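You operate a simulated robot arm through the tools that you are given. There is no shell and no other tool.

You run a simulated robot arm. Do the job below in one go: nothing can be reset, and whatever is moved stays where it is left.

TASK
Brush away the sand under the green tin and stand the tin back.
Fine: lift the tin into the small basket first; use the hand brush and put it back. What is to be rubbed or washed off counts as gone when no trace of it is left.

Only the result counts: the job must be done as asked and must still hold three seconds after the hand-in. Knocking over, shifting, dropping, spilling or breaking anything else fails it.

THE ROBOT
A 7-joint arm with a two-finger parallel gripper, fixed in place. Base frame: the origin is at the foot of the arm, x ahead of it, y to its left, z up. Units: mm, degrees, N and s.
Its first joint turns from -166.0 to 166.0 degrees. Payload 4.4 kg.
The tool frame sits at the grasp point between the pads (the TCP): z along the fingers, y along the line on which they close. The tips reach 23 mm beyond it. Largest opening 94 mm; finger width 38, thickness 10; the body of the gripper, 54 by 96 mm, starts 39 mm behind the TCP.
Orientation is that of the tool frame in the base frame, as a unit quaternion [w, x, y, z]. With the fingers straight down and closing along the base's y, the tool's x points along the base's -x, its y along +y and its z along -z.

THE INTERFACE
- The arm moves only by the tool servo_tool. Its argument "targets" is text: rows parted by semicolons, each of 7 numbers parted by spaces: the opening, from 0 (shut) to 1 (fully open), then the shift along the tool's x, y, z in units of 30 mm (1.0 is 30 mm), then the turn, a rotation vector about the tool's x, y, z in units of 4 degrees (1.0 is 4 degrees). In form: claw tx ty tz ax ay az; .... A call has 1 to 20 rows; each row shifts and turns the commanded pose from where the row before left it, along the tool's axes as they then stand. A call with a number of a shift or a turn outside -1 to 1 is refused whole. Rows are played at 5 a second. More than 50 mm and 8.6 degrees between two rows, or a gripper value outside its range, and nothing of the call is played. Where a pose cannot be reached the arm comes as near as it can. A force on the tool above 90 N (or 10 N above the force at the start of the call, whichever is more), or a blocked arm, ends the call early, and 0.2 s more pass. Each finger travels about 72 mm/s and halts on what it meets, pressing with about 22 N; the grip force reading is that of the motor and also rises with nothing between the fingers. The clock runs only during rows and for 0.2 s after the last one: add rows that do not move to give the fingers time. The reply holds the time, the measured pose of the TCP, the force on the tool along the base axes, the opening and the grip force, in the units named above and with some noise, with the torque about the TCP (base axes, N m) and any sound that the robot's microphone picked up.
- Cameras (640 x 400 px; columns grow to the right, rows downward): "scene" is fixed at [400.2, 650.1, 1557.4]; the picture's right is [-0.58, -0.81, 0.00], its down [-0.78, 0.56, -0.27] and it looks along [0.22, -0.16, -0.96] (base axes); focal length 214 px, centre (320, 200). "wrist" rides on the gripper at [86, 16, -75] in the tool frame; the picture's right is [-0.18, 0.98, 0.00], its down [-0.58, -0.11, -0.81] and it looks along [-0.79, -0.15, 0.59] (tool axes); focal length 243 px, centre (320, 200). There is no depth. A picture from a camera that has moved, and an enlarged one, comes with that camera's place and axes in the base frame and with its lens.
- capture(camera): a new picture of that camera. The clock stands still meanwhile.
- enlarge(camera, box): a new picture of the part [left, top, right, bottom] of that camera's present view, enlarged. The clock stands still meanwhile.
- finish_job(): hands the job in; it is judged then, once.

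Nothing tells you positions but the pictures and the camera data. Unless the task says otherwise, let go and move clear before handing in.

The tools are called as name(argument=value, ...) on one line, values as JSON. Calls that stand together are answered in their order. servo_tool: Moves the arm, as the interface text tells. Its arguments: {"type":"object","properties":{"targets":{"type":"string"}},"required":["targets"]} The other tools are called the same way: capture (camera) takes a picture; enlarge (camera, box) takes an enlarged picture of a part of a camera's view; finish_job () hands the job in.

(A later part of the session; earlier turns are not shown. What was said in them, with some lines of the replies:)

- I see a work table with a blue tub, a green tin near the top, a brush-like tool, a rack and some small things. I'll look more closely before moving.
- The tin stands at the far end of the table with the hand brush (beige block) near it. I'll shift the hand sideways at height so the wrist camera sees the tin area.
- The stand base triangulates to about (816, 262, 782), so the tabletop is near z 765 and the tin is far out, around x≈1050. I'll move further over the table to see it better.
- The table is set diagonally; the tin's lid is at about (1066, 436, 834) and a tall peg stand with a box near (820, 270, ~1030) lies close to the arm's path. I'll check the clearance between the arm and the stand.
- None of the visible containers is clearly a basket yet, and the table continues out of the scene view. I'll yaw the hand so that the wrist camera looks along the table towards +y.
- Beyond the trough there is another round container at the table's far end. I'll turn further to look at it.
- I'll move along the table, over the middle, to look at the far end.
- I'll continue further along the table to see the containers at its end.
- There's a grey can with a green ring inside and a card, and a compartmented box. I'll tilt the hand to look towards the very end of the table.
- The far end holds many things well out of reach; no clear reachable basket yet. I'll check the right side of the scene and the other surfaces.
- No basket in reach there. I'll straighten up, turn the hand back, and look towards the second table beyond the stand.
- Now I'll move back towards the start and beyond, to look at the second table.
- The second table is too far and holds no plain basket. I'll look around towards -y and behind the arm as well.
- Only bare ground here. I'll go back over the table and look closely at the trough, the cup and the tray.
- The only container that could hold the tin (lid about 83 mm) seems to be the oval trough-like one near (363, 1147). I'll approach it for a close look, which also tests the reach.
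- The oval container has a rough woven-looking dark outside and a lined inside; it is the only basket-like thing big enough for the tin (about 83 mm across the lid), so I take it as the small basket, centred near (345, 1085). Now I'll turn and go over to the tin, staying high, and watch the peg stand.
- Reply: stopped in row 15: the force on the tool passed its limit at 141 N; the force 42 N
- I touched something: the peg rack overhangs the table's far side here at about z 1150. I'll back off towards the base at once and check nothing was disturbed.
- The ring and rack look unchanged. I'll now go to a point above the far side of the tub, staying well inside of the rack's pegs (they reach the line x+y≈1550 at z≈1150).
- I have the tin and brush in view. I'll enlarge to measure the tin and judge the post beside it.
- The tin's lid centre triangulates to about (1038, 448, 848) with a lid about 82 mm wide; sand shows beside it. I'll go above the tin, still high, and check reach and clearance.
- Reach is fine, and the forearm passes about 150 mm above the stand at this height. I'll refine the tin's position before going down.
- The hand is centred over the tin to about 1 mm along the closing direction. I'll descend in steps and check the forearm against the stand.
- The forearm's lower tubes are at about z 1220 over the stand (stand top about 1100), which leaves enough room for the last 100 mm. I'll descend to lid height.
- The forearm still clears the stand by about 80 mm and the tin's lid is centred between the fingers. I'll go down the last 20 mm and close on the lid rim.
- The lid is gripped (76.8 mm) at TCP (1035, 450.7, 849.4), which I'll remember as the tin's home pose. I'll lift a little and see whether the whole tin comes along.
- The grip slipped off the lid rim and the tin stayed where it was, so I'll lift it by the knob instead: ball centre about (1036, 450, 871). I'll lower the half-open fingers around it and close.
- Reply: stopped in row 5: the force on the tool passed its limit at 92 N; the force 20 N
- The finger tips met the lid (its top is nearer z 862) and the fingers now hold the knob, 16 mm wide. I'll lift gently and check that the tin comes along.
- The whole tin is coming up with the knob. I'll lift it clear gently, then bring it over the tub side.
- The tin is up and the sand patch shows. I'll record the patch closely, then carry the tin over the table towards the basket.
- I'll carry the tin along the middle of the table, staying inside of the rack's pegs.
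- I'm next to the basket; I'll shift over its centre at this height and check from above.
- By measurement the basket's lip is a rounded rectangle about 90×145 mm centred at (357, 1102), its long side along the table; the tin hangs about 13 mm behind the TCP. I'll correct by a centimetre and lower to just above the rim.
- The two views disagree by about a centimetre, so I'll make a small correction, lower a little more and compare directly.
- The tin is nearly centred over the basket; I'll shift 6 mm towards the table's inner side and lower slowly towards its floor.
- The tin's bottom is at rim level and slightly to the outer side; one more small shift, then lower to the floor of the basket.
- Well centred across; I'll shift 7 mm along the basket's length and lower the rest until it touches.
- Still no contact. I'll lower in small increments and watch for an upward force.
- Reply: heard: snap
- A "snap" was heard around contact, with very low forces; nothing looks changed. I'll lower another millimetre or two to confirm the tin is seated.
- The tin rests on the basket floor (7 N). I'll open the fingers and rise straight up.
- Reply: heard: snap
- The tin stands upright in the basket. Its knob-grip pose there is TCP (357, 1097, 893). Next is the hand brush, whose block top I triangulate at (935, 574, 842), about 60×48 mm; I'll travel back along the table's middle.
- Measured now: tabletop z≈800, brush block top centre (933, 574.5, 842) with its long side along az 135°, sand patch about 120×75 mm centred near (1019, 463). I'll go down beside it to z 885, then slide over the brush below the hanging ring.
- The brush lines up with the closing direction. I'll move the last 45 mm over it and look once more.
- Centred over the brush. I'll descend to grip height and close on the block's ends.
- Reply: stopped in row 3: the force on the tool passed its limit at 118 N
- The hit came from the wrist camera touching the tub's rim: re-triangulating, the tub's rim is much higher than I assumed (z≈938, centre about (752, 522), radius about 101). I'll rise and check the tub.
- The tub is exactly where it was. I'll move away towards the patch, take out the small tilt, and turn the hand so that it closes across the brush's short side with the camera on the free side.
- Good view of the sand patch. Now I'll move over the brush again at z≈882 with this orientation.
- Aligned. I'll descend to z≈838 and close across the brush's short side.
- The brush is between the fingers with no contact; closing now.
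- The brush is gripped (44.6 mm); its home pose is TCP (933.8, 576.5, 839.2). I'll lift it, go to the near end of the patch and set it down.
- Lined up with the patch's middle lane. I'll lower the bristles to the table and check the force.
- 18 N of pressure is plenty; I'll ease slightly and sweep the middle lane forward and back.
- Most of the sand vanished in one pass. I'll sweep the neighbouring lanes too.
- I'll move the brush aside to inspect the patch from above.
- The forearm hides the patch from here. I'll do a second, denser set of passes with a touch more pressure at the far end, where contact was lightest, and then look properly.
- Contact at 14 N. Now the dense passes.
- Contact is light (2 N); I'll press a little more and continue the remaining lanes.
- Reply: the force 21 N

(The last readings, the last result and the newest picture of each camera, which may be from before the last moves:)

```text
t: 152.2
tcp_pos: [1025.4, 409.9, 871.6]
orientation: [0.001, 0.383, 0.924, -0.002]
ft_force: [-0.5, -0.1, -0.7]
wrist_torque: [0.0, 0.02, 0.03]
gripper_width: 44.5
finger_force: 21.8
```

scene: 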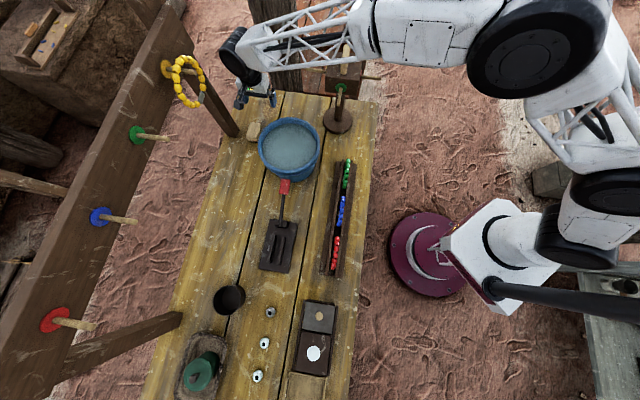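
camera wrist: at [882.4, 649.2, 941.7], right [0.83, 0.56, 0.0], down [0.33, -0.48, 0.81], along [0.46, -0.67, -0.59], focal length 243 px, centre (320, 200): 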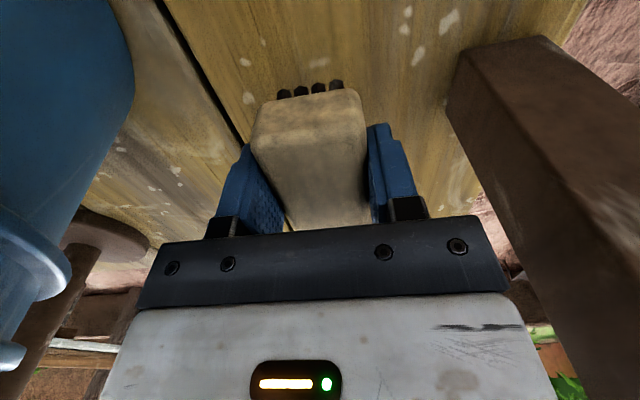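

I'll lift and retreat so that the scene camera sees the whole patch.

servo_tool(targets="0.2 0 0 -0.8 0 0 0;0.2 0 0 -0.9 0 0 0;0.2 0 0 -0.9 0 0 0;0.2 0 0 -0.9 0 0 0;0.2 0 0 -0.9 0 0 0;0.2 0.3 0 -0.9 0 0 0;0.2 0.7 -0.45 -0.5 0 0 0;0.2 0.7 -0.45 0 0 0 0;0.2 0.7 -0.45 0 0 0 0;0.2 0.7 -0.45 0 0 0 0;0.2 0.7 -0.45 0 0 0 0;0.2 0.4 -0.3 0 0 0 0;0.2 0 0 0 0 0 0")

capture(camera="scene")

enlarge(camera="scene", box=[240, 85, 304, 125])

capture(camera="wrist")

```text
t: 155.0
tcp_pos: [883.9, 445.1, 1046.1]
orientation: [0.002, 0.383, 0.924, -0.003]
ft_force: [0.0, 0.0, -1.1]
wrist_torque: [0.01, 0.01, 0.03]
gripper_width: 44.6
finger_force: 22.4
```

```text
taken
```

scene: 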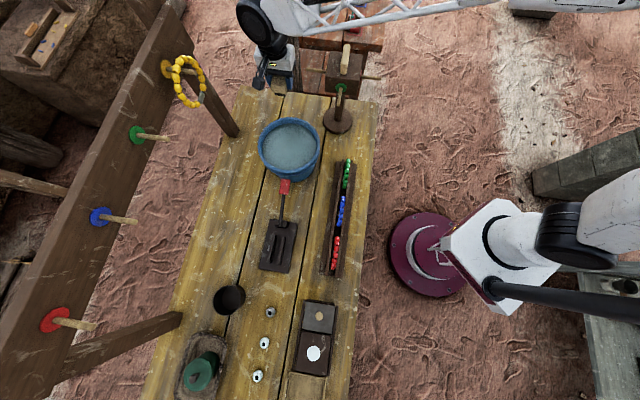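

```text
10.00 times, centred on (272, 105) of scene
camera zoom: at [400.2, 650.1, 1557.4], right [-0.58, -0.81, 0.0], down [-0.78, 0.56, -0.27], along [0.22, -0.16, -0.96], focal length 2145 px, centre (800, 1150)
```

zoom: 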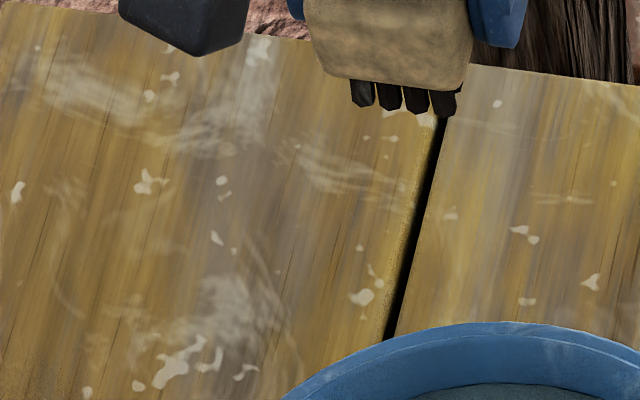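

```text
taken
camera wrist: at [833.9, 518.7, 1119.9], right [0.83, 0.56, 0.0], down [0.33, -0.48, 0.81], along [0.46, -0.67, -0.59], focal length 243 px, centre (320, 200)
```

wrist: 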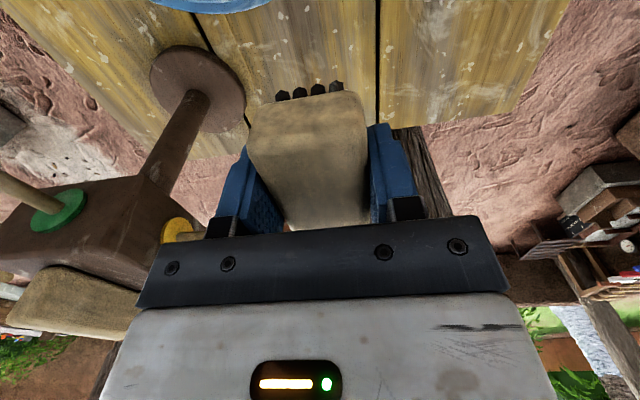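

The patch looks clean. I'll enlarge it in the wrist view and shift a bit to see its hidden upper edge.

enlarge(camera="wrist", box=[370, 20, 530, 120])

servo_tool(targets="0.2 0.4 -0.3 0 0 0 0;0.2 0.4 -0.3 0 0 0 0;0.2 0 0 0 0 0 0")

enlarge(camera="scene", box=[240, 80, 304, 120])

```text
4.00 times, centred on (450, 70) of wrist
camera zoom: at [833.9, 518.7, 1119.9], right [0.83, 0.56, 0.0], down [0.33, -0.48, 0.81], along [0.46, -0.67, -0.59], focal length 970 px, centre (-200, 720)
```

zoom: 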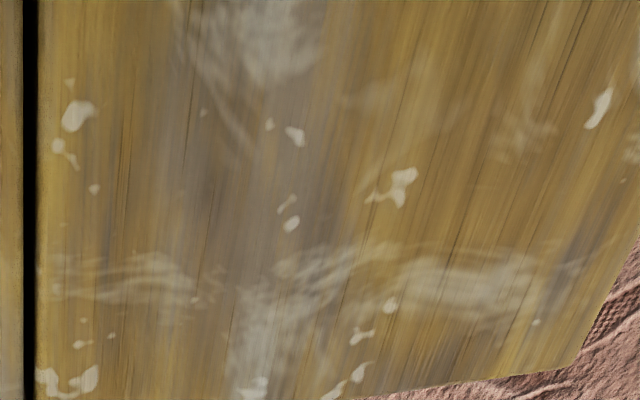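

```text
t: 155.8
tcp_pos: [852.0, 450.4, 1046.5]
orientation: [0.002, 0.383, 0.924, -0.002]
ft_force: [0.7, 0.5, -1.0]
wrist_torque: [0.0, 0.0, 0.0]
gripper_width: 44.7
finger_force: 22.0
```

```text
10.00 times, centred on (272, 100) of scene
camera zoom: at [400.2, 650.1, 1557.4], right [-0.58, -0.81, 0.0], down [-0.78, 0.56, -0.27], along [0.22, -0.16, -0.96], focal length 2145 px, centre (800, 1200)
```

zoom: 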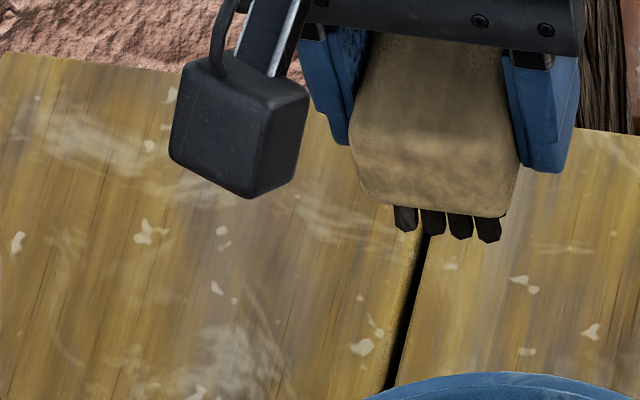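

The whole plank end is clean. Now I'll take the brush back to its place.

servo_tool(targets="0.2 -0.325 0.72 0 0 0 0;0.2 -0.325 0.72 0 0 0 0;0.2 -0.325 0.72 0 0 0 0;0.2 -0.325 0.72 0 0 0 0;0.2 -0.325 0.72 0 0 0 0;0.2 -0.325 0.72 0 0 0 0;0.2 0 0 0.84 0 0 0;0.2 0 0 0.84 0 0 0;0.2 0 0 0.84 0 0 0;0.2 0 0 0.84 0 0 0;0.2 0 0 0.84 0 0 0;0.2 0 0 0.84 0 0 0;0.2 0 0 0.84 0 0 0;0.2 0 0 0 0 0 0")

```text
t: 158.8
tcp_pos: [985.6, 499.0, 868.4]
orientation: [0.002, 0.383, 0.924, -0.003]
ft_force: [-0.1, 0.2, -0.5]
wrist_torque: [0.02, 0.02, 0.06]
gripper_width: 44.4
finger_force: 21.6
```

servo_tool(targets="0.2 0.6 0.12 0 0 0 0;0.2 0.6 0.12 0 0 0 0;0.2 0.6 0.12 0 0 0 0;0.2 0.6 0.12 0 0 0 0;0.2 0.6 0.12 0 0 0 0;0.2 0 0 0.5 0 0 0;0.2 0 0 0.4 0 0 0;0.2 0 0 0 0 0 0")

capture(camera="wrist")

```text
t: 160.6
tcp_pos: [935.9, 575.5, 841.5]
orientation: [0.002, 0.383, 0.924, -0.002]
ft_force: [-0.2, 0.3, -1.4]
wrist_torque: [-0.03, 0.04, 0.01]
gripper_width: 44.5
finger_force: 22.2
```

```text
taken
camera wrist: at [886.8, 647.7, 916.0], right [0.83, 0.56, 0.0], down [0.33, -0.48, 0.81], along [0.46, -0.67, -0.59], focal length 243 px, centre (320, 200)
```

wrist: 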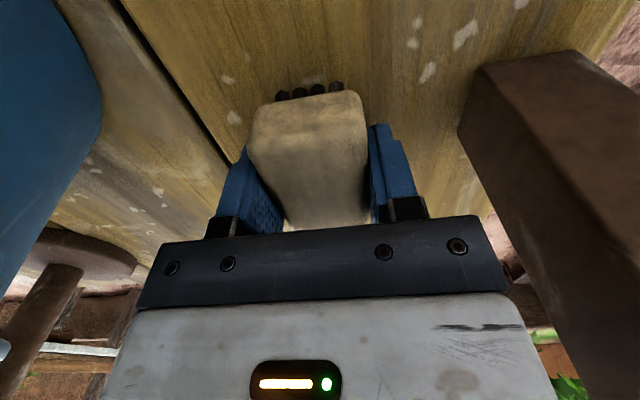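

servo_tool(targets="0.2 0.05 0 0.15 0 0 0;0.2 0 0 0.05 0 0 0;0.2 0 0 0 0 0 0")

servo_tool(targets="0.2 0 0 0.04 0 0 0;0.2 0 0 0 0 0 0")

```text
t: 161.4
tcp_pos: [932.9, 575.4, 836.1]
orientation: [0.002, 0.383, 0.924, -0.002]
ft_force: [-0.5, 0.2, 0.2]
wrist_torque: [0.0, 0.01, 0.0]
gripper_width: 44.4
finger_force: 21.5
```

```text
t: 162.0
tcp_pos: [934.0, 575.8, 834.7]
orientation: [0.003, 0.383, 0.924, -0.002]
ft_force: [0.4, -0.8, -0.2]
wrist_torque: [0.0, -0.05, 0.02]
gripper_width: 44.2
finger_force: 22.0
```

servo_tool(targets="0.2 0 0 0.03 0 0 0;0.2 0 0 0 0 0 0")

servo_tool(targets="0.2 0 0 0.03 0 0 0;0.2 0 0 0 0 0 0")

```text
t: 162.6
tcp_pos: [933.1, 573.7, 834.5]
orientation: [0.002, 0.383, 0.924, -0.002]
ft_force: [-1.0, 0.5, -1.1]
wrist_torque: [-0.04, 0.01, 0.03]
gripper_width: 44.8
finger_force: 21.4
```

```text
t: 163.2
tcp_pos: [933.7, 575.4, 834.8]
orientation: [0.002, 0.383, 0.924, -0.001]
ft_force: [-0.7, -0.2, 0.3]
wrist_torque: [0.0, -0.04, -0.02]
gripper_width: 44.2
finger_force: 22.2
```

servo_tool(targets="0.2 0 0 0.03 0 0 0;0.2 0 0 0 0 0 0")

servo_tool(targets="0.2 0 0 0.03 0 0 0;0.2 0 0 0 0 0 0")

```text
t: 163.8
tcp_pos: [934.3, 577.0, 832.5]
orientation: [0.002, 0.382, 0.924, -0.003]
ft_force: [-0.5, -2.0, 7.0]
wrist_torque: [0.02, 0.0, 0.01]
gripper_width: 44.5
finger_force: 21.3
```

```text
t: 164.4
tcp_pos: [935.1, 577.3, 833.7]
orientation: [0.003, 0.383, 0.924, -0.001]
ft_force: [-0.4, -4.4, 21.6]
wrist_torque: [-0.04, 0.03, 0.0]
gripper_width: 44.8
finger_force: 21.9
```

The brush stands on the table at its old place. I'll ease the pressure, open and rise to z≈880.

servo_tool(targets="0.2 0 0 -0.025 0 0 0;0.4 0 0 0 0 0 0;0.6 0 0 0 0 0 0;0.8 0 0 0 0 0 0;1 0 0 0 0 0 0;1 0 0 0 0 0 0;1 0 0 -0.3 0 0 0;1 0 0 -0.6 0 0 0;1 0 0 -0.7 0 0 0;1 0 0 0 0 0 0")

capture(camera="wrist")

enlarge(camera="scene", box=[170, 60, 310, 150])

```text
t: 166.6
tcp_pos: [935.6, 576.8, 879.3]
orientation: [0.002, 0.382, 0.924, -0.003]
ft_force: [0.2, -0.1, -0.5]
wrist_torque: [0.02, -0.01, -0.04]
gripper_width: 94.0
finger_force: 0.1
```

```text
taken
camera wrist: at [884.3, 651.0, 954.1], right [0.83, 0.56, 0.0], down [0.33, -0.48, 0.81], along [0.46, -0.67, -0.59], focal length 243 px, centre (320, 200)
```

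wrist: 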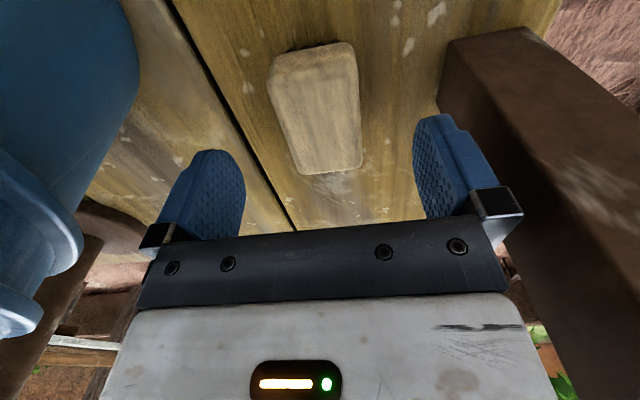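

```text
4.44 times, centred on (240, 105) of scene
camera zoom: at [400.2, 650.1, 1557.4], right [-0.58, -0.81, 0.0], down [-0.78, 0.56, -0.27], along [0.22, -0.16, -0.96], focal length 953 px, centre (676, 622)
```

zoom: 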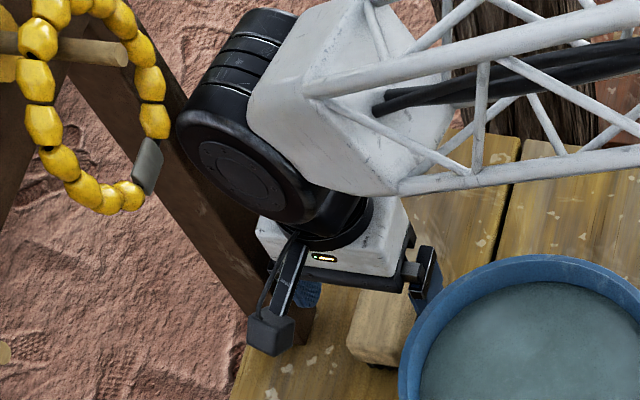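

The brush is back in place. I'll leave the same way, rise, turn back to the earlier yaw and go to the basket.

servo_tool(targets="1 -0.6 -0.12 0 0 0 0;1 -0.6 -0.12 0 0 0 0;1 -0.6 -0.12 0 0 0 0;1 -0.6 -0.12 0 0 0 0;1 -0.6 -0.12 0 0 0 0;0.8 0 0 -0.95 0 0 0;0.6 0 0 -0.95 0 0 0;0.5 0 0 -0.95 0 0 0;0.5 0 0 -0.95 0 0 0;0.5 0 0 -0.95 0 0 0;0.5 0 0 -0.95 0 0 0;0.5 0 0 0 0 0 0")

servo_tool(targets="0.5 0 0 0 0 0 -1;0.5 0 0 0 0 0 -1;0.5 0 0 0 0 0 -1;0.5 0 0 0 0 0 -1;0.5 0 0 0 0 0 -1;0.5 0 0 0 0 0 -1;0.5 0 0 0 0 0 -1;0.5 0 0 0 0 0 -1;0.5 0 0 0 0 0 -1;0.5 0 0 0 0 0 -1;0.5 0 0 0 0 0 -1;0.5 0 0 0 0 0 -1;0.5 0 0 0 0 0 -1;0.5 0 0 0 0 0 -1;0.5 0 0 0 0 0 -1;0.5 0 0 0 0 0 -1;0.5 0 0 0 0 0 -1;0.5 0 0 0 0 0 -0.4;0.5 0 0 0 0 0 0")

enlarge(camera="scene", box=[225, 80, 321, 140])

capture(camera="wrist")

```text
t: 169.2
tcp_pos: [987.4, 499.8, 1051.3]
orientation: [0.002, 0.383, 0.924, -0.002]
ft_force: [0.4, -0.8, -0.2]
wrist_torque: [0.0, 0.03, 0.01]
gripper_width: 47.1
finger_force: 0.1
```

```text
t: 173.2
tcp_pos: [984.5, 501.8, 1051.3]
orientation: [0.001, -0.213, 0.977, -0.004]
ft_force: [-0.3, -1.3, 0.4]
wrist_torque: [-0.02, -0.03, 0.0]
gripper_width: 47.0
finger_force: 0.0
```

```text
6.67 times, centred on (273, 110) of scene
camera zoom: at [400.2, 650.1, 1557.4], right [-0.58, -0.81, 0.0], down [-0.78, 0.56, -0.27], along [0.22, -0.16, -0.96], focal length 1430 px, centre (633, 800)
```

zoom: 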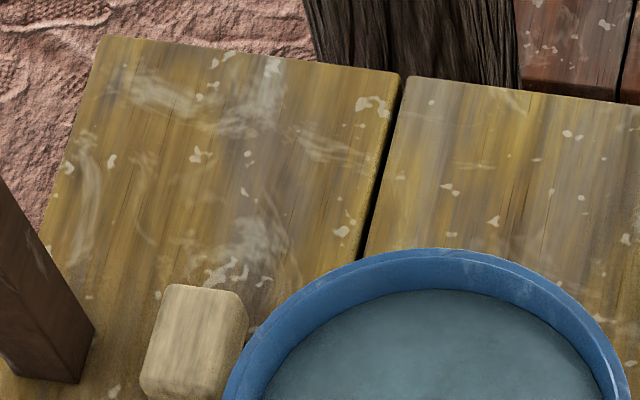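

```text
taken
camera wrist: at [899.6, 481.1, 1126.9], right [-0.24, 0.97, -0.01], down [0.57, 0.15, 0.81], along [0.78, 0.19, -0.59], focal length 243 px, centre (320, 200)
```

wrist: 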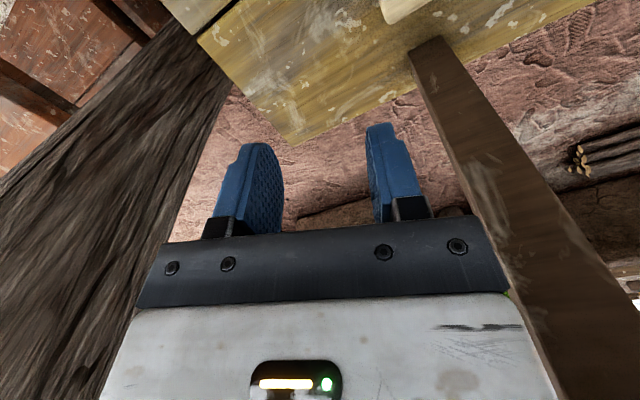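

Table end clean and brush in place. Off to the basket along the same corridor.

servo_tool(targets="0.5 0.79 0.127 0 0 0 0;0.5 0.79 0.127 0 0 0 0;0.5 0.79 0.127 0 0 0 0;0.5 0.79 0.127 0 0 0 0;0.5 0.79 0.127 0 0 0 0;0.5 0 0 0 0 0 0")

servo_tool(targets="0.5 0.347 0.892 0 0 0 0;0.5 0.347 0.892 0 0 0 0;0.5 0.347 0.892 0 0 0 0;0.5 0.347 0.892 0 0 0 0;0.5 0.347 0.892 0 0 0 0;0.5 0.347 0.892 0 0 0 0;0.5 0.347 0.892 0 0 0 0;0.5 0.347 0.892 0 0 0 0;0.5 0.347 0.892 0 0 0 0;0.5 0.347 0.892 0 0 0 0;0.5 0.347 0.892 0 0 0 0;0.5 0.347 0.892 0 0 0 0;0.5 0.347 0.892 0 0 0 0;0.5 0.347 0.892 0 0 0 0;0.5 0.347 0.892 0 0 0 0;0.5 0 0 0 0 0 0")

servo_tool(targets="0.5 0.302 0.905 0 0 0 0;0.5 0.302 0.905 0 0 0 0;0.5 0.302 0.905 0 0 0 0;0.5 0.302 0.905 0 0 0 0;0.5 0.302 0.905 0 0 0 0;0.5 0.302 0.905 0 0 0 0;0.5 0.302 0.905 0 0 0 0;0.5 0.302 0.905 0 0 0 0;0.5 0.302 0.905 0 0 0 0;0.5 0.302 0.905 0 0 0 0;0.5 0.302 0.905 0 0 0 0;0.5 0 0 0 0 0 0")

```text
t: 174.6
tcp_pos: [870.5, 471.6, 1051.6]
orientation: [0.001, -0.212, 0.977, -0.005]
ft_force: [0.5, -0.8, -0.3]
wrist_torque: [0.01, 0.0, 0.04]
gripper_width: 46.9
finger_force: 0.1
```

```text
t: 178.0
tcp_pos: [558.9, 770.0, 1046.6]
orientation: [0.001, -0.213, 0.977, -0.003]
ft_force: [1.3, 0.0, -0.3]
wrist_torque: [-0.01, -0.01, -0.03]
gripper_width: 47.2
finger_force: 0.1
```

```text
t: 180.6
tcp_pos: [347.3, 1002.6, 1046.3]
orientation: [0.0, -0.214, 0.977, -0.003]
ft_force: [-0.8, -0.3, 0.3]
wrist_torque: [0.02, 0.01, 0.01]
gripper_width: 47.1
finger_force: 0.1
```

servo_tool(targets="0.5 -0.403 0.682 0 0 0 0;0.5 -0.403 0.682 0 0 0 0;0.5 -0.403 0.682 0 0 0 0;0.5 -0.403 0.682 0 0 0 0;0.5 0 0 0 0 0 0")

capture(camera="wrist")

enlarge(camera="wrist", box=[240, 0, 400, 100])

```text
t: 181.8
tcp_pos: [355.5, 1098.1, 1044.8]
orientation: [0.001, -0.213, 0.977, -0.004]
ft_force: [0.0, 0.5, -0.8]
wrist_torque: [-0.02, -0.01, 0.03]
gripper_width: 46.9
finger_force: 0.0
```

```text
taken
camera wrist: at [270.8, 1077.9, 1121.2], right [-0.24, 0.97, -0.01], down [0.57, 0.15, 0.81], along [0.78, 0.19, -0.59], focal length 243 px, centre (320, 200)
```

wrist: 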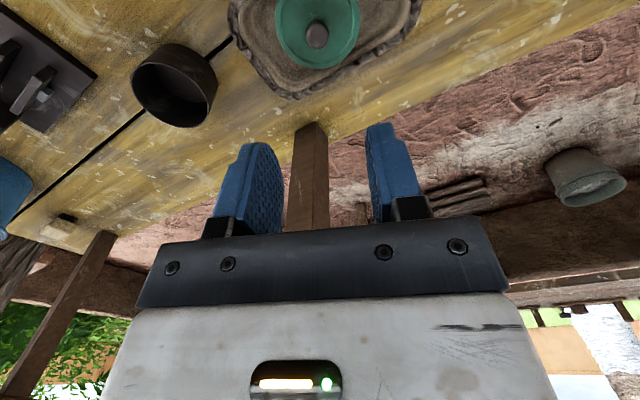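

```text
4.00 times, centred on (320, 50) of wrist
camera zoom: at [270.8, 1077.9, 1121.2], right [-0.24, 0.97, -0.01], down [0.57, 0.15, 0.81], along [0.78, 0.19, -0.59], focal length 970 px, centre (320, 800)
```

zoom: 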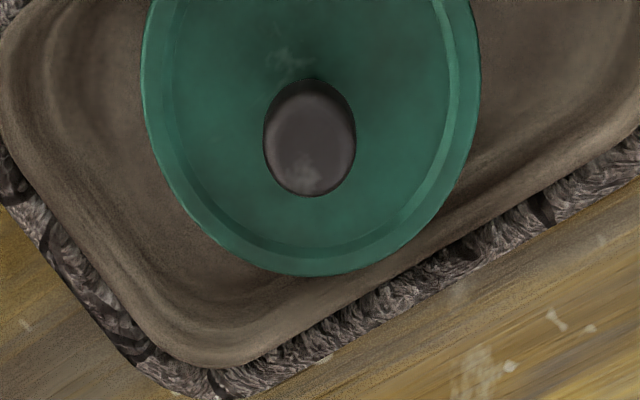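

The tin is still upright in the basket with the knob in line. I'll descend around the knob and close.

servo_tool(targets="0.5 -0.033 -0.043 0.8 0 0 0;0.5 0 0 0.8 0 0 0;0.5 0 0 0.8 0 0 0;0.5 0 0 0.8 0 0 0;0.5 0 0 0.8 0 0 0;0.5 0 0 0.6 0 0 0;0.5 0 0 0.25 0 0 0;0.5 0 0 0 0 0 0")

capture(camera="wrist")

```text
t: 183.6
tcp_pos: [355.4, 1094.2, 902.6]
orientation: [0.0, -0.213, 0.977, -0.003]
ft_force: [-0.3, -0.3, -0.6]
wrist_torque: [-0.02, 0.0, -0.02]
gripper_width: 47.3
finger_force: 0.0
```

```text
taken
camera wrist: at [270.8, 1073.6, 976.9], right [-0.24, 0.97, -0.01], down [0.57, 0.15, 0.81], along [0.78, 0.19, -0.59], focal length 243 px, centre (320, 200)
```

wrist: 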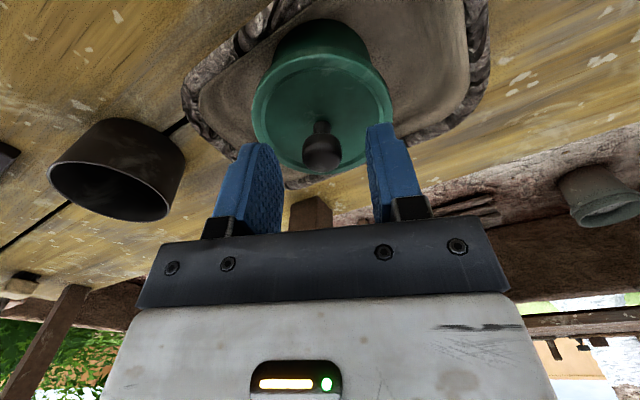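

servo_tool(targets="0.5 0 0.077 0.12 0 0 0;0.5 0 0 0.1 0 0 0;0.5 0 0 0 0 0 0;0.3 0 0 0 0 0 0;0.1 0 0 0 0 0 0;0 0 0 0 0 0 0;0 0 0 0 0 0 0")

capture(camera="wrist")

```text
t: 185.2
tcp_pos: [355.7, 1097.0, 894.9]
orientation: [0.001, -0.213, 0.977, -0.004]
ft_force: [-0.1, 0.0, -0.4]
wrist_torque: [0.01, 0.01, 0.02]
gripper_width: 15.7
finger_force: 22.5
```

```text
taken
camera wrist: at [269.6, 1075.4, 969.6], right [-0.24, 0.97, -0.01], down [0.57, 0.15, 0.81], along [0.78, 0.19, -0.59], focal length 243 px, centre (320, 200)
```

wrist: 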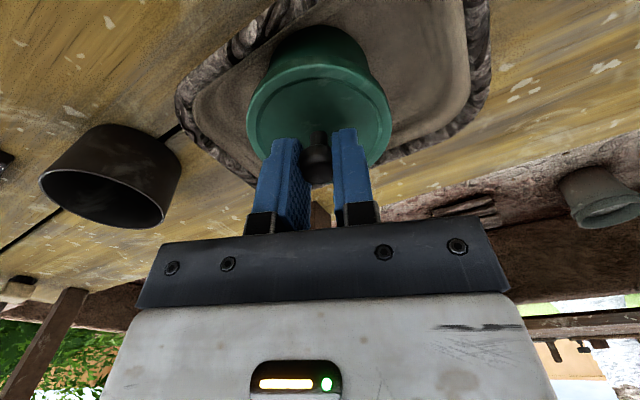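

Knob gripped. I'll lift the tin out of the basket gently.

servo_tool(targets="0 0 0 -0.1 0 0 0;0 0 0 -0.2 0 0 0;0 0 0 -0.3 0 0 0;0 0 0 -0.4 0 0 0;0 0 0 -0.5 0 0 0;0 0 0 -0.5 0 0 0;0 0 0 0 0 0 0")

capture(camera="wrist")

enlarge(camera="scene", box=[130, 300, 290, 400])

```text
t: 186.8
tcp_pos: [353.2, 1096.9, 953.8]
orientation: [0.001, -0.212, 0.977, -0.003]
ft_force: [1.0, -1.4, -0.6]
wrist_torque: [-0.02, 0.0, 0.01]
gripper_width: 15.2
finger_force: 21.7
```

```text
taken
camera wrist: at [268.4, 1075.8, 1029.0], right [-0.24, 0.97, -0.01], down [0.57, 0.15, 0.81], along [0.78, 0.19, -0.59], focal length 243 px, centre (320, 200)
```

wrist: 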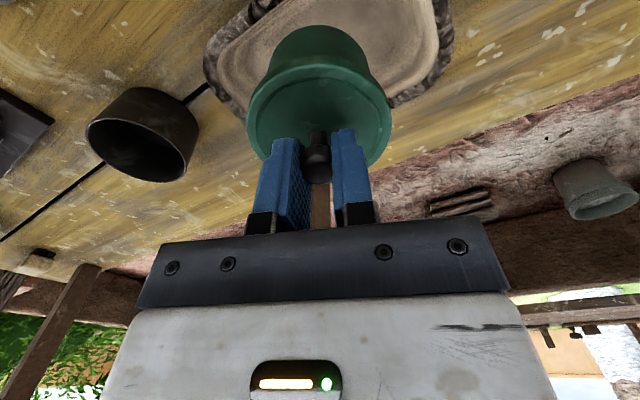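

```text
4.00 times, centred on (210, 350) of scene
camera zoom: at [400.2, 650.1, 1557.4], right [-0.58, -0.81, 0.0], down [-0.78, 0.56, -0.27], along [0.22, -0.16, -0.96], focal length 858 px, centre (760, -400)
```

zoom: 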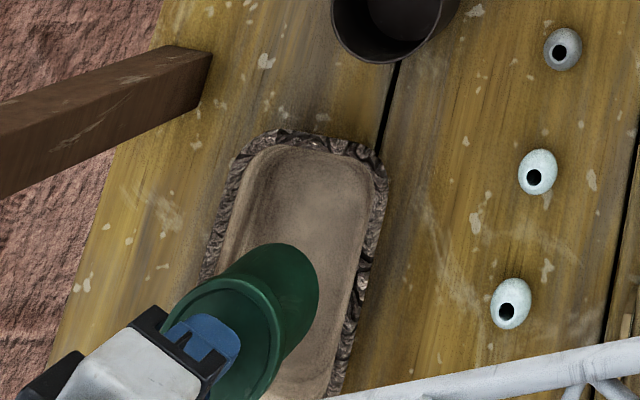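

The tin is out. I'll rise to z≈1065 and carry it back along the corridor.

servo_tool(targets="0 0 0 -0.5 0 0 0;0 0 0 -0.7 0 0 0;0 0 0 -0.7 0 0 0;0 0 0 -0.7 0 0 0;0 0 0 -0.7 0 0 0;0 0 0 -0.4 0 0 0;0 0 0 0 0 0 0")

servo_tool(targets="0 0.2 -0.35 0 0 0 0;0 0.4 -0.68 0 0 0 0;0 0.4 -0.68 0 0 0 0;0 0.4 -0.68 0 0 0 0;0 0.2 -0.35 0 0 0 0;0 -0.302 -0.905 0 0 0 0;0 -0.302 -0.905 0 0 0 0;0 -0.302 -0.905 0 0 0 0;0 -0.302 -0.905 0 0 0 0;0 -0.302 -0.905 0 0 0 0;0 -0.302 -0.905 0 0 0 0;0 -0.302 -0.905 0 0 0 0;0 -0.302 -0.905 0 0 0 0;0 -0.302 -0.905 0 0 0 0;0 -0.302 -0.905 0 0 0 0;0 -0.302 -0.905 0 0 0 0;0 0 0 0 0 0 0")

servo_tool(targets="0 -0.347 -0.892 0 0 0 0;0 -0.347 -0.892 0 0 0 0;0 -0.347 -0.892 0 0 0 0;0 -0.347 -0.892 0 0 0 0;0 -0.347 -0.892 0 0 0 0;0 -0.347 -0.892 0 0 0 0;0 -0.347 -0.892 0 0 0 0;0 -0.347 -0.892 0 0 0 0;0 -0.347 -0.892 0 0 0 0;0 -0.347 -0.892 0 0 0 0;0 -0.347 -0.892 0 0 0 0;0 -0.347 -0.892 0 0 0 0;0 -0.347 -0.892 0 0 0 0;0 -0.347 -0.892 0 0 0 0;0 -0.347 -0.892 0 0 0 0;0 0 0 0 0 0 0")

```text
t: 188.4
tcp_pos: [353.3, 1096.9, 1065.0]
orientation: [0.001, -0.213, 0.977, -0.003]
ft_force: [-0.9, 0.8, -1.0]
wrist_torque: [-0.01, -0.01, 0.02]
gripper_width: 15.2
finger_force: 22.1
```

```text
t: 192.0
tcp_pos: [560.3, 772.3, 1068.7]
orientation: [0.001, -0.213, 0.977, -0.003]
ft_force: [-0.7, -0.1, -1.1]
wrist_torque: [-0.01, 0.03, 0.02]
gripper_width: 15.3
finger_force: 22.3
```

```text
t: 195.4
tcp_pos: [869.4, 470.1, 1070.5]
orientation: [0.0, -0.213, 0.977, -0.004]
ft_force: [-0.6, -0.1, -0.3]
wrist_torque: [-0.02, 0.0, 0.01]
gripper_width: 15.6
finger_force: 22.2
```

Now over to the tin's home position, still high.

servo_tool(targets="0 -0.35 -0.2 0 0 0 0;0 -0.694 -0.411 0 0 0 0;0 -0.694 -0.411 0 0 0 0;0 -0.694 -0.411 0 0 0 0;0 -0.694 -0.411 0 0 0 0;0 -0.694 -0.411 0 0 0 0;0 -0.694 -0.411 0 0 0 0;0 -0.346 -0.214 0 0 0 0;0 0 0 0 0 0 0")

capture(camera="wrist")

enlarge(camera="scene", box=[220, 20, 340, 140])

```text
t: 197.4
tcp_pos: [1038.2, 453.8, 1071.1]
orientation: [0.001, -0.214, 0.977, -0.004]
ft_force: [0.0, -0.2, -0.4]
wrist_torque: [0.02, 0.0, 0.01]
gripper_width: 15.6
finger_force: 22.4
```

```text
taken
camera wrist: at [951.7, 433.1, 1145.3], right [-0.24, 0.97, -0.01], down [0.57, 0.15, 0.81], along [0.78, 0.19, -0.59], focal length 243 px, centre (320, 200)
```

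wrist: 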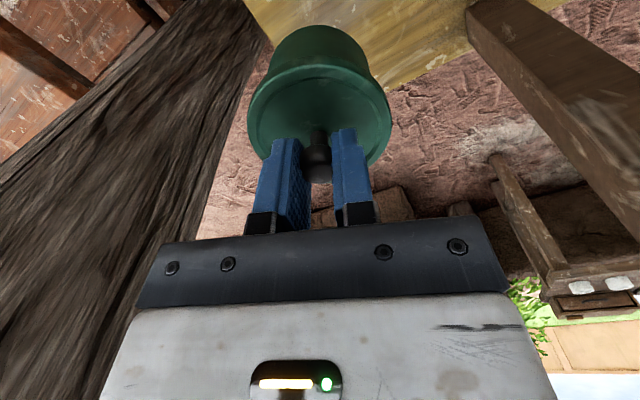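

```text
3.33 times, centred on (280, 80) of scene
camera zoom: at [400.2, 650.1, 1557.4], right [-0.58, -0.81, 0.0], down [-0.78, 0.56, -0.27], along [0.22, -0.16, -0.96], focal length 715 px, centre (453, 600)
```

zoom: 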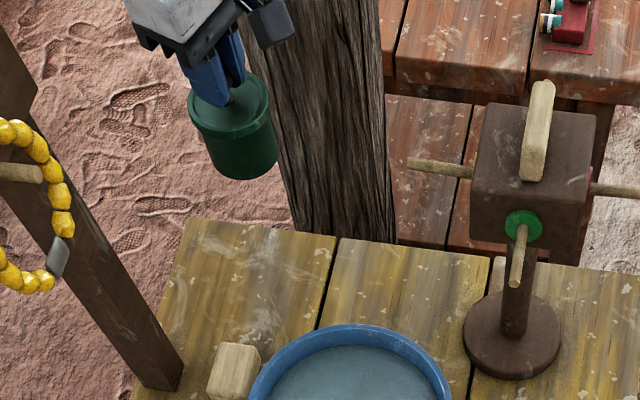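

Above home. I'll descend slowly.

servo_tool(targets="0 0 0 0.4 0 0 0;0 0 0 0.6 0 0 0;0 0 0 0.6 0 0 0;0 0 0 0.6 0 0 0;0 0 0 0.6 0 0 0;0 0 0 0.6 0 0 0;0 0 0 0.6 0 0 0;0 0 0 0.6 0 0 0;0 0 0 0.6 0 0 0;0 0 0 0.3 0 0 0;0 0 0 0 0 0 0")

enlarge(camera="scene", box=[220, 40, 300, 140])

```text
t: 199.8
tcp_pos: [1038.1, 453.8, 904.7]
orientation: [0.001, -0.213, 0.977, -0.002]
ft_force: [0.2, -0.1, -0.5]
wrist_torque: [0.04, -0.02, -0.02]
gripper_width: 15.0
finger_force: 22.4
```

```text
4.00 times, centred on (260, 90) of scene
camera zoom: at [400.2, 650.1, 1557.4], right [-0.58, -0.81, 0.0], down [-0.78, 0.56, -0.27], along [0.22, -0.16, -0.96], focal length 858 px, centre (560, 640)
```

zoom: 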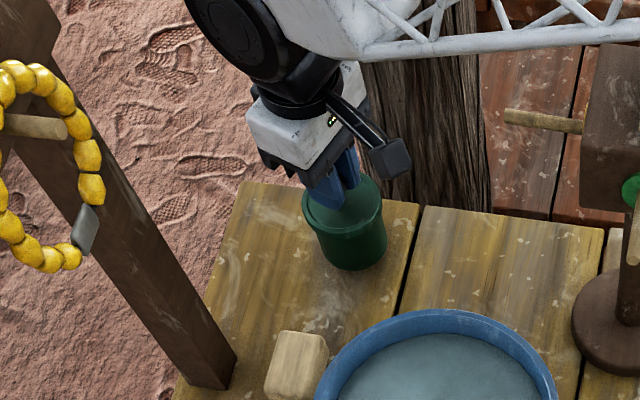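

servo_tool(targets="0 0 -0.04 0.2 0 0 0;0 0 0 0.2 0 0 0;0 0 0 0 0 0 0")

servo_tool(targets="0 0 0 0.07 0 0 0;0 0 0 0 0 0 0")

servo_tool(targets="0 0 0 0.05 0 0 0;0 0 0 0 0 0 0")

```text
t: 200.6
tcp_pos: [1038.2, 451.6, 893.2]
orientation: [0.001, -0.214, 0.977, -0.003]
ft_force: [-0.1, -1.3, -0.2]
wrist_torque: [0.0, 0.01, -0.01]
gripper_width: 15.1
finger_force: 22.2
```

```text
t: 201.2
tcp_pos: [1038.8, 452.2, 891.4]
orientation: [0.0, -0.212, 0.977, -0.004]
ft_force: [1.1, -0.5, -0.8]
wrist_torque: [0.0, 0.01, -0.01]
gripper_width: 15.4
finger_force: 22.0
```

```text
t: 201.8
tcp_pos: [1037.8, 451.3, 889.8]
orientation: [0.0, -0.214, 0.977, -0.004]
ft_force: [0.2, 0.3, -0.5]
wrist_torque: [0.01, -0.03, -0.07]
gripper_width: 15.2
finger_force: 22.0
```

servo_tool(targets="0 0 0 0.05 0 0 0;0 0 0 0 0 0 0")

servo_tool(targets="0 0 0 0.04 0 0 0;0 0 0 0 0 0 0")

```text
t: 202.4
tcp_pos: [1038.1, 450.4, 889.9]
orientation: [0.001, -0.212, 0.977, -0.003]
ft_force: [-0.6, 0.3, 5.2]
wrist_torque: [0.01, 0.0, 0.02]
gripper_width: 15.2
finger_force: 21.9
```

```text
t: 203.0
tcp_pos: [1038.0, 450.9, 888.6]
orientation: [0.001, -0.213, 0.977, -0.003]
ft_force: [-0.7, 2.3, 15.8]
wrist_torque: [0.01, 0.03, -0.03]
gripper_width: 15.4
finger_force: 22.1
```

The tin is seated on the table. I'll ease off, open and rise.

servo_tool(targets="0 0 0 -0.03 0 0 0;0.15 0 0 0 0 0 0;0.3 0 0 0 0 0 0;0.5 0 0 0 0 0 0;0.5 0 0 0 0 0 0;0.5 0 0 -0.3 0 0 0;0.5 0 0 -0.6 0 0 0;0.5 0 0 -0.9 0 0 0;0.5 0 0 -0.9 0 0 0;0.5 0 0 -0.9 0 0 0;0.5 0 0 -0.9 0 0 0;0.5 0 0 -0.9 0 0 0;0.5 0 0 0 0 0 0")

servo_tool(targets="0.5 0.7 0.41 0 0 0 0;0.5 0.7 0.41 0 0 0 0;0.5 0.7 0.41 0 0 0 0;0.5 0.7 0.41 0 0 0 0;0.5 0.7 0.41 0 0 0 0;0.5 0.7 0.41 0 0 0 0;0.5 0.7 0.41 0 0 0 0;0.5 0 0 0 0 0 0")

capture(camera="scene")

enlarge(camera="scene", box=[220, 70, 380, 170])

capture(camera="wrist")

```text
t: 205.8
tcp_pos: [1040.1, 451.9, 1050.4]
orientation: [0.001, -0.213, 0.977, -0.003]
ft_force: [0.4, 0.5, -0.1]
wrist_torque: [0.01, 0.0, 0.01]
gripper_width: 46.8
finger_force: 0.1
```

```text
t: 207.6
tcp_pos: [868.4, 470.5, 1050.8]
orientation: [0.001, -0.214, 0.977, -0.003]
ft_force: [0.4, 0.3, 0.4]
wrist_torque: [-0.01, -0.01, 0.02]
gripper_width: 47.2
finger_force: 0.0
```

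```text
taken
```

scene: 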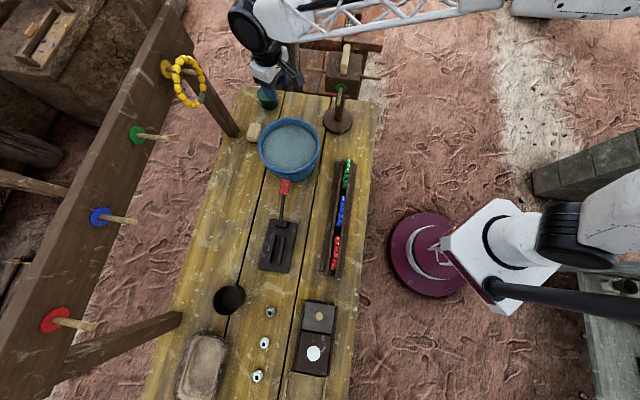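

```text
4.00 times, centred on (300, 120) of scene
camera zoom: at [400.2, 650.1, 1557.4], right [-0.58, -0.81, 0.0], down [-0.78, 0.56, -0.27], along [0.22, -0.16, -0.96], focal length 858 px, centre (400, 520)
```

zoom: 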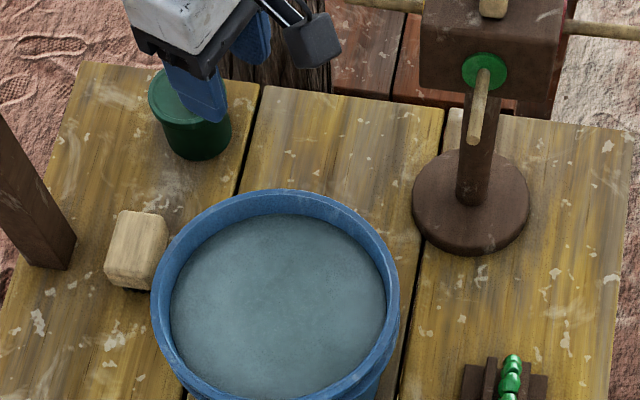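

```text
taken
camera wrist: at [784.2, 449.4, 1125.8], right [-0.24, 0.97, -0.01], down [0.57, 0.15, 0.81], along [0.78, 0.19, -0.59], focal length 243 px, centre (320, 200)
```

wrist: 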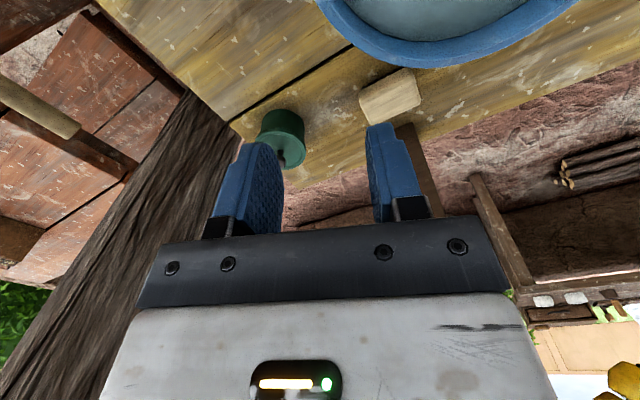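

The tin stands back in place on a clean table. I'll retreat to the starting area and make a final comparison with the first picture.

servo_tool(targets="0.5 0.7 0.5 -0.5 0 0 0;0.5 0.9 0.5 0 0 0 0;0.5 0.9 0.5 0 0 0 0;0.5 0.9 0.5 0 0 0 0;0.5 0.9 0.3 0 0 0 0;0.5 0.9 0 0 0 0 0;0.5 0.9 0 0 0 0 0;0.5 0 0 0 0 0 0")

enlarge(camera="scene", box=[220, 70, 380, 170])

enlarge(camera="scene", box=[240, 85, 304, 125])

enlarge(camera="scene", box=[160, 250, 380, 400])

capture(camera="scene")

```text
t: 209.4
tcp_pos: [674.6, 455.4, 1063.1]
orientation: [0.002, -0.213, 0.977, -0.004]
ft_force: [0.4, -0.4, 0.9]
wrist_torque: [0.0, 0.02, 0.03]
gripper_width: 47.3
finger_force: 0.0
```

```text
4.00 times, centred on (300, 120) of scene
camera zoom: at [400.2, 650.1, 1557.4], right [-0.58, -0.81, 0.0], down [-0.78, 0.56, -0.27], along [0.22, -0.16, -0.96], focal length 858 px, centre (400, 520)
```

zoom: 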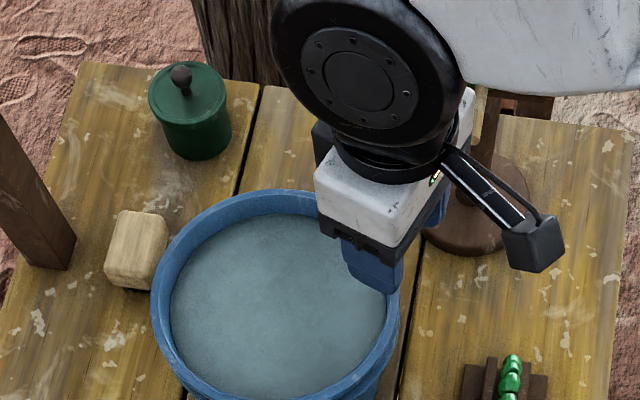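

```text
10.00 times, centred on (272, 105) of scene
camera zoom: at [400.2, 650.1, 1557.4], right [-0.58, -0.81, 0.0], down [-0.78, 0.56, -0.27], along [0.22, -0.16, -0.96], focal length 2145 px, centre (800, 1150)
```

zoom: 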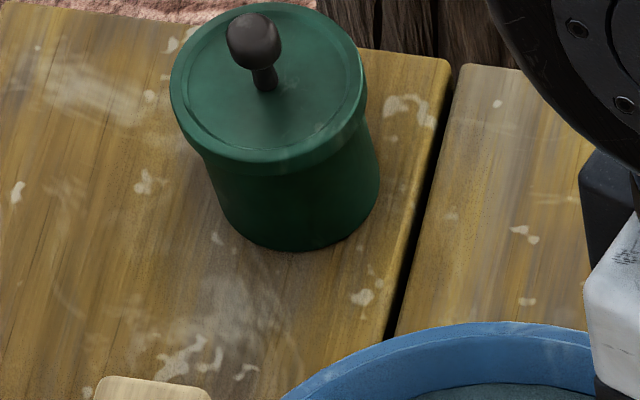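

```text
2.67 times, centred on (270, 325) of scene
camera zoom: at [400.2, 650.1, 1557.4], right [-0.58, -0.81, 0.0], down [-0.78, 0.56, -0.27], along [0.22, -0.16, -0.96], focal length 572 px, centre (453, -133)
```

zoom: 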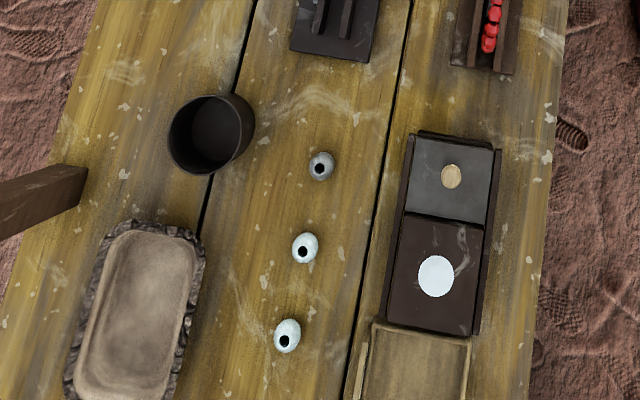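

```text
taken
```

scene: 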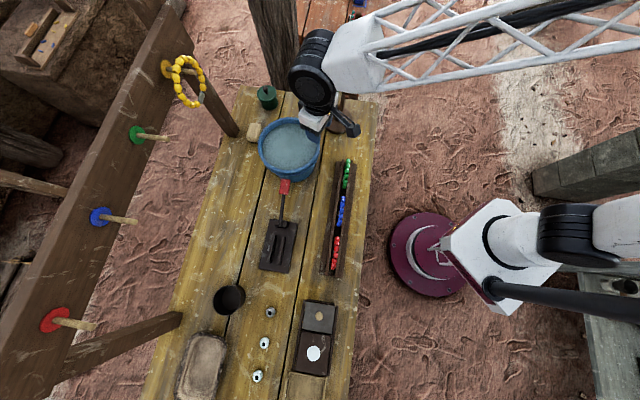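

The sand is gone and the tin is standing back within about 5 mm of its old spot. The brush is in its place, the basket is empty where it was, and everything else looks unchanged in the pictures; the hand is open and clear, so I'm handing in.

finish_job()

```text
The job is handed in.
```

The sand under the green tin is brushed away, and the tin is standing back within about 5 mm of where it was. I then handed the job in; the tool only confirmed the hand-in and didn't say whether it passed.

- **Tin:** I lifted it by its knob, because the first grip on the lid rim slipped off. It waited upright in the basket while I brushed.
- **Basket:** nothing on the table was clearly a basket, so I used the dark oval trough-like container. It was the only one in reach that was big enough for the tin.
- **Sand:** the table end looked completely clean in both cameras before I put the tin back.
- **Brush:** it is back in its original spot.

- **Bumps and sounds:** the hand touched the peg rack once, and the wrist camera pressed on the tub's rim once. Pictures afterwards showed the bead ring, rack and tub unmoved. The microphone picked up two snaps, one as the tin touched down in the basket and one as I let go and lifted away. I found no damage from either.
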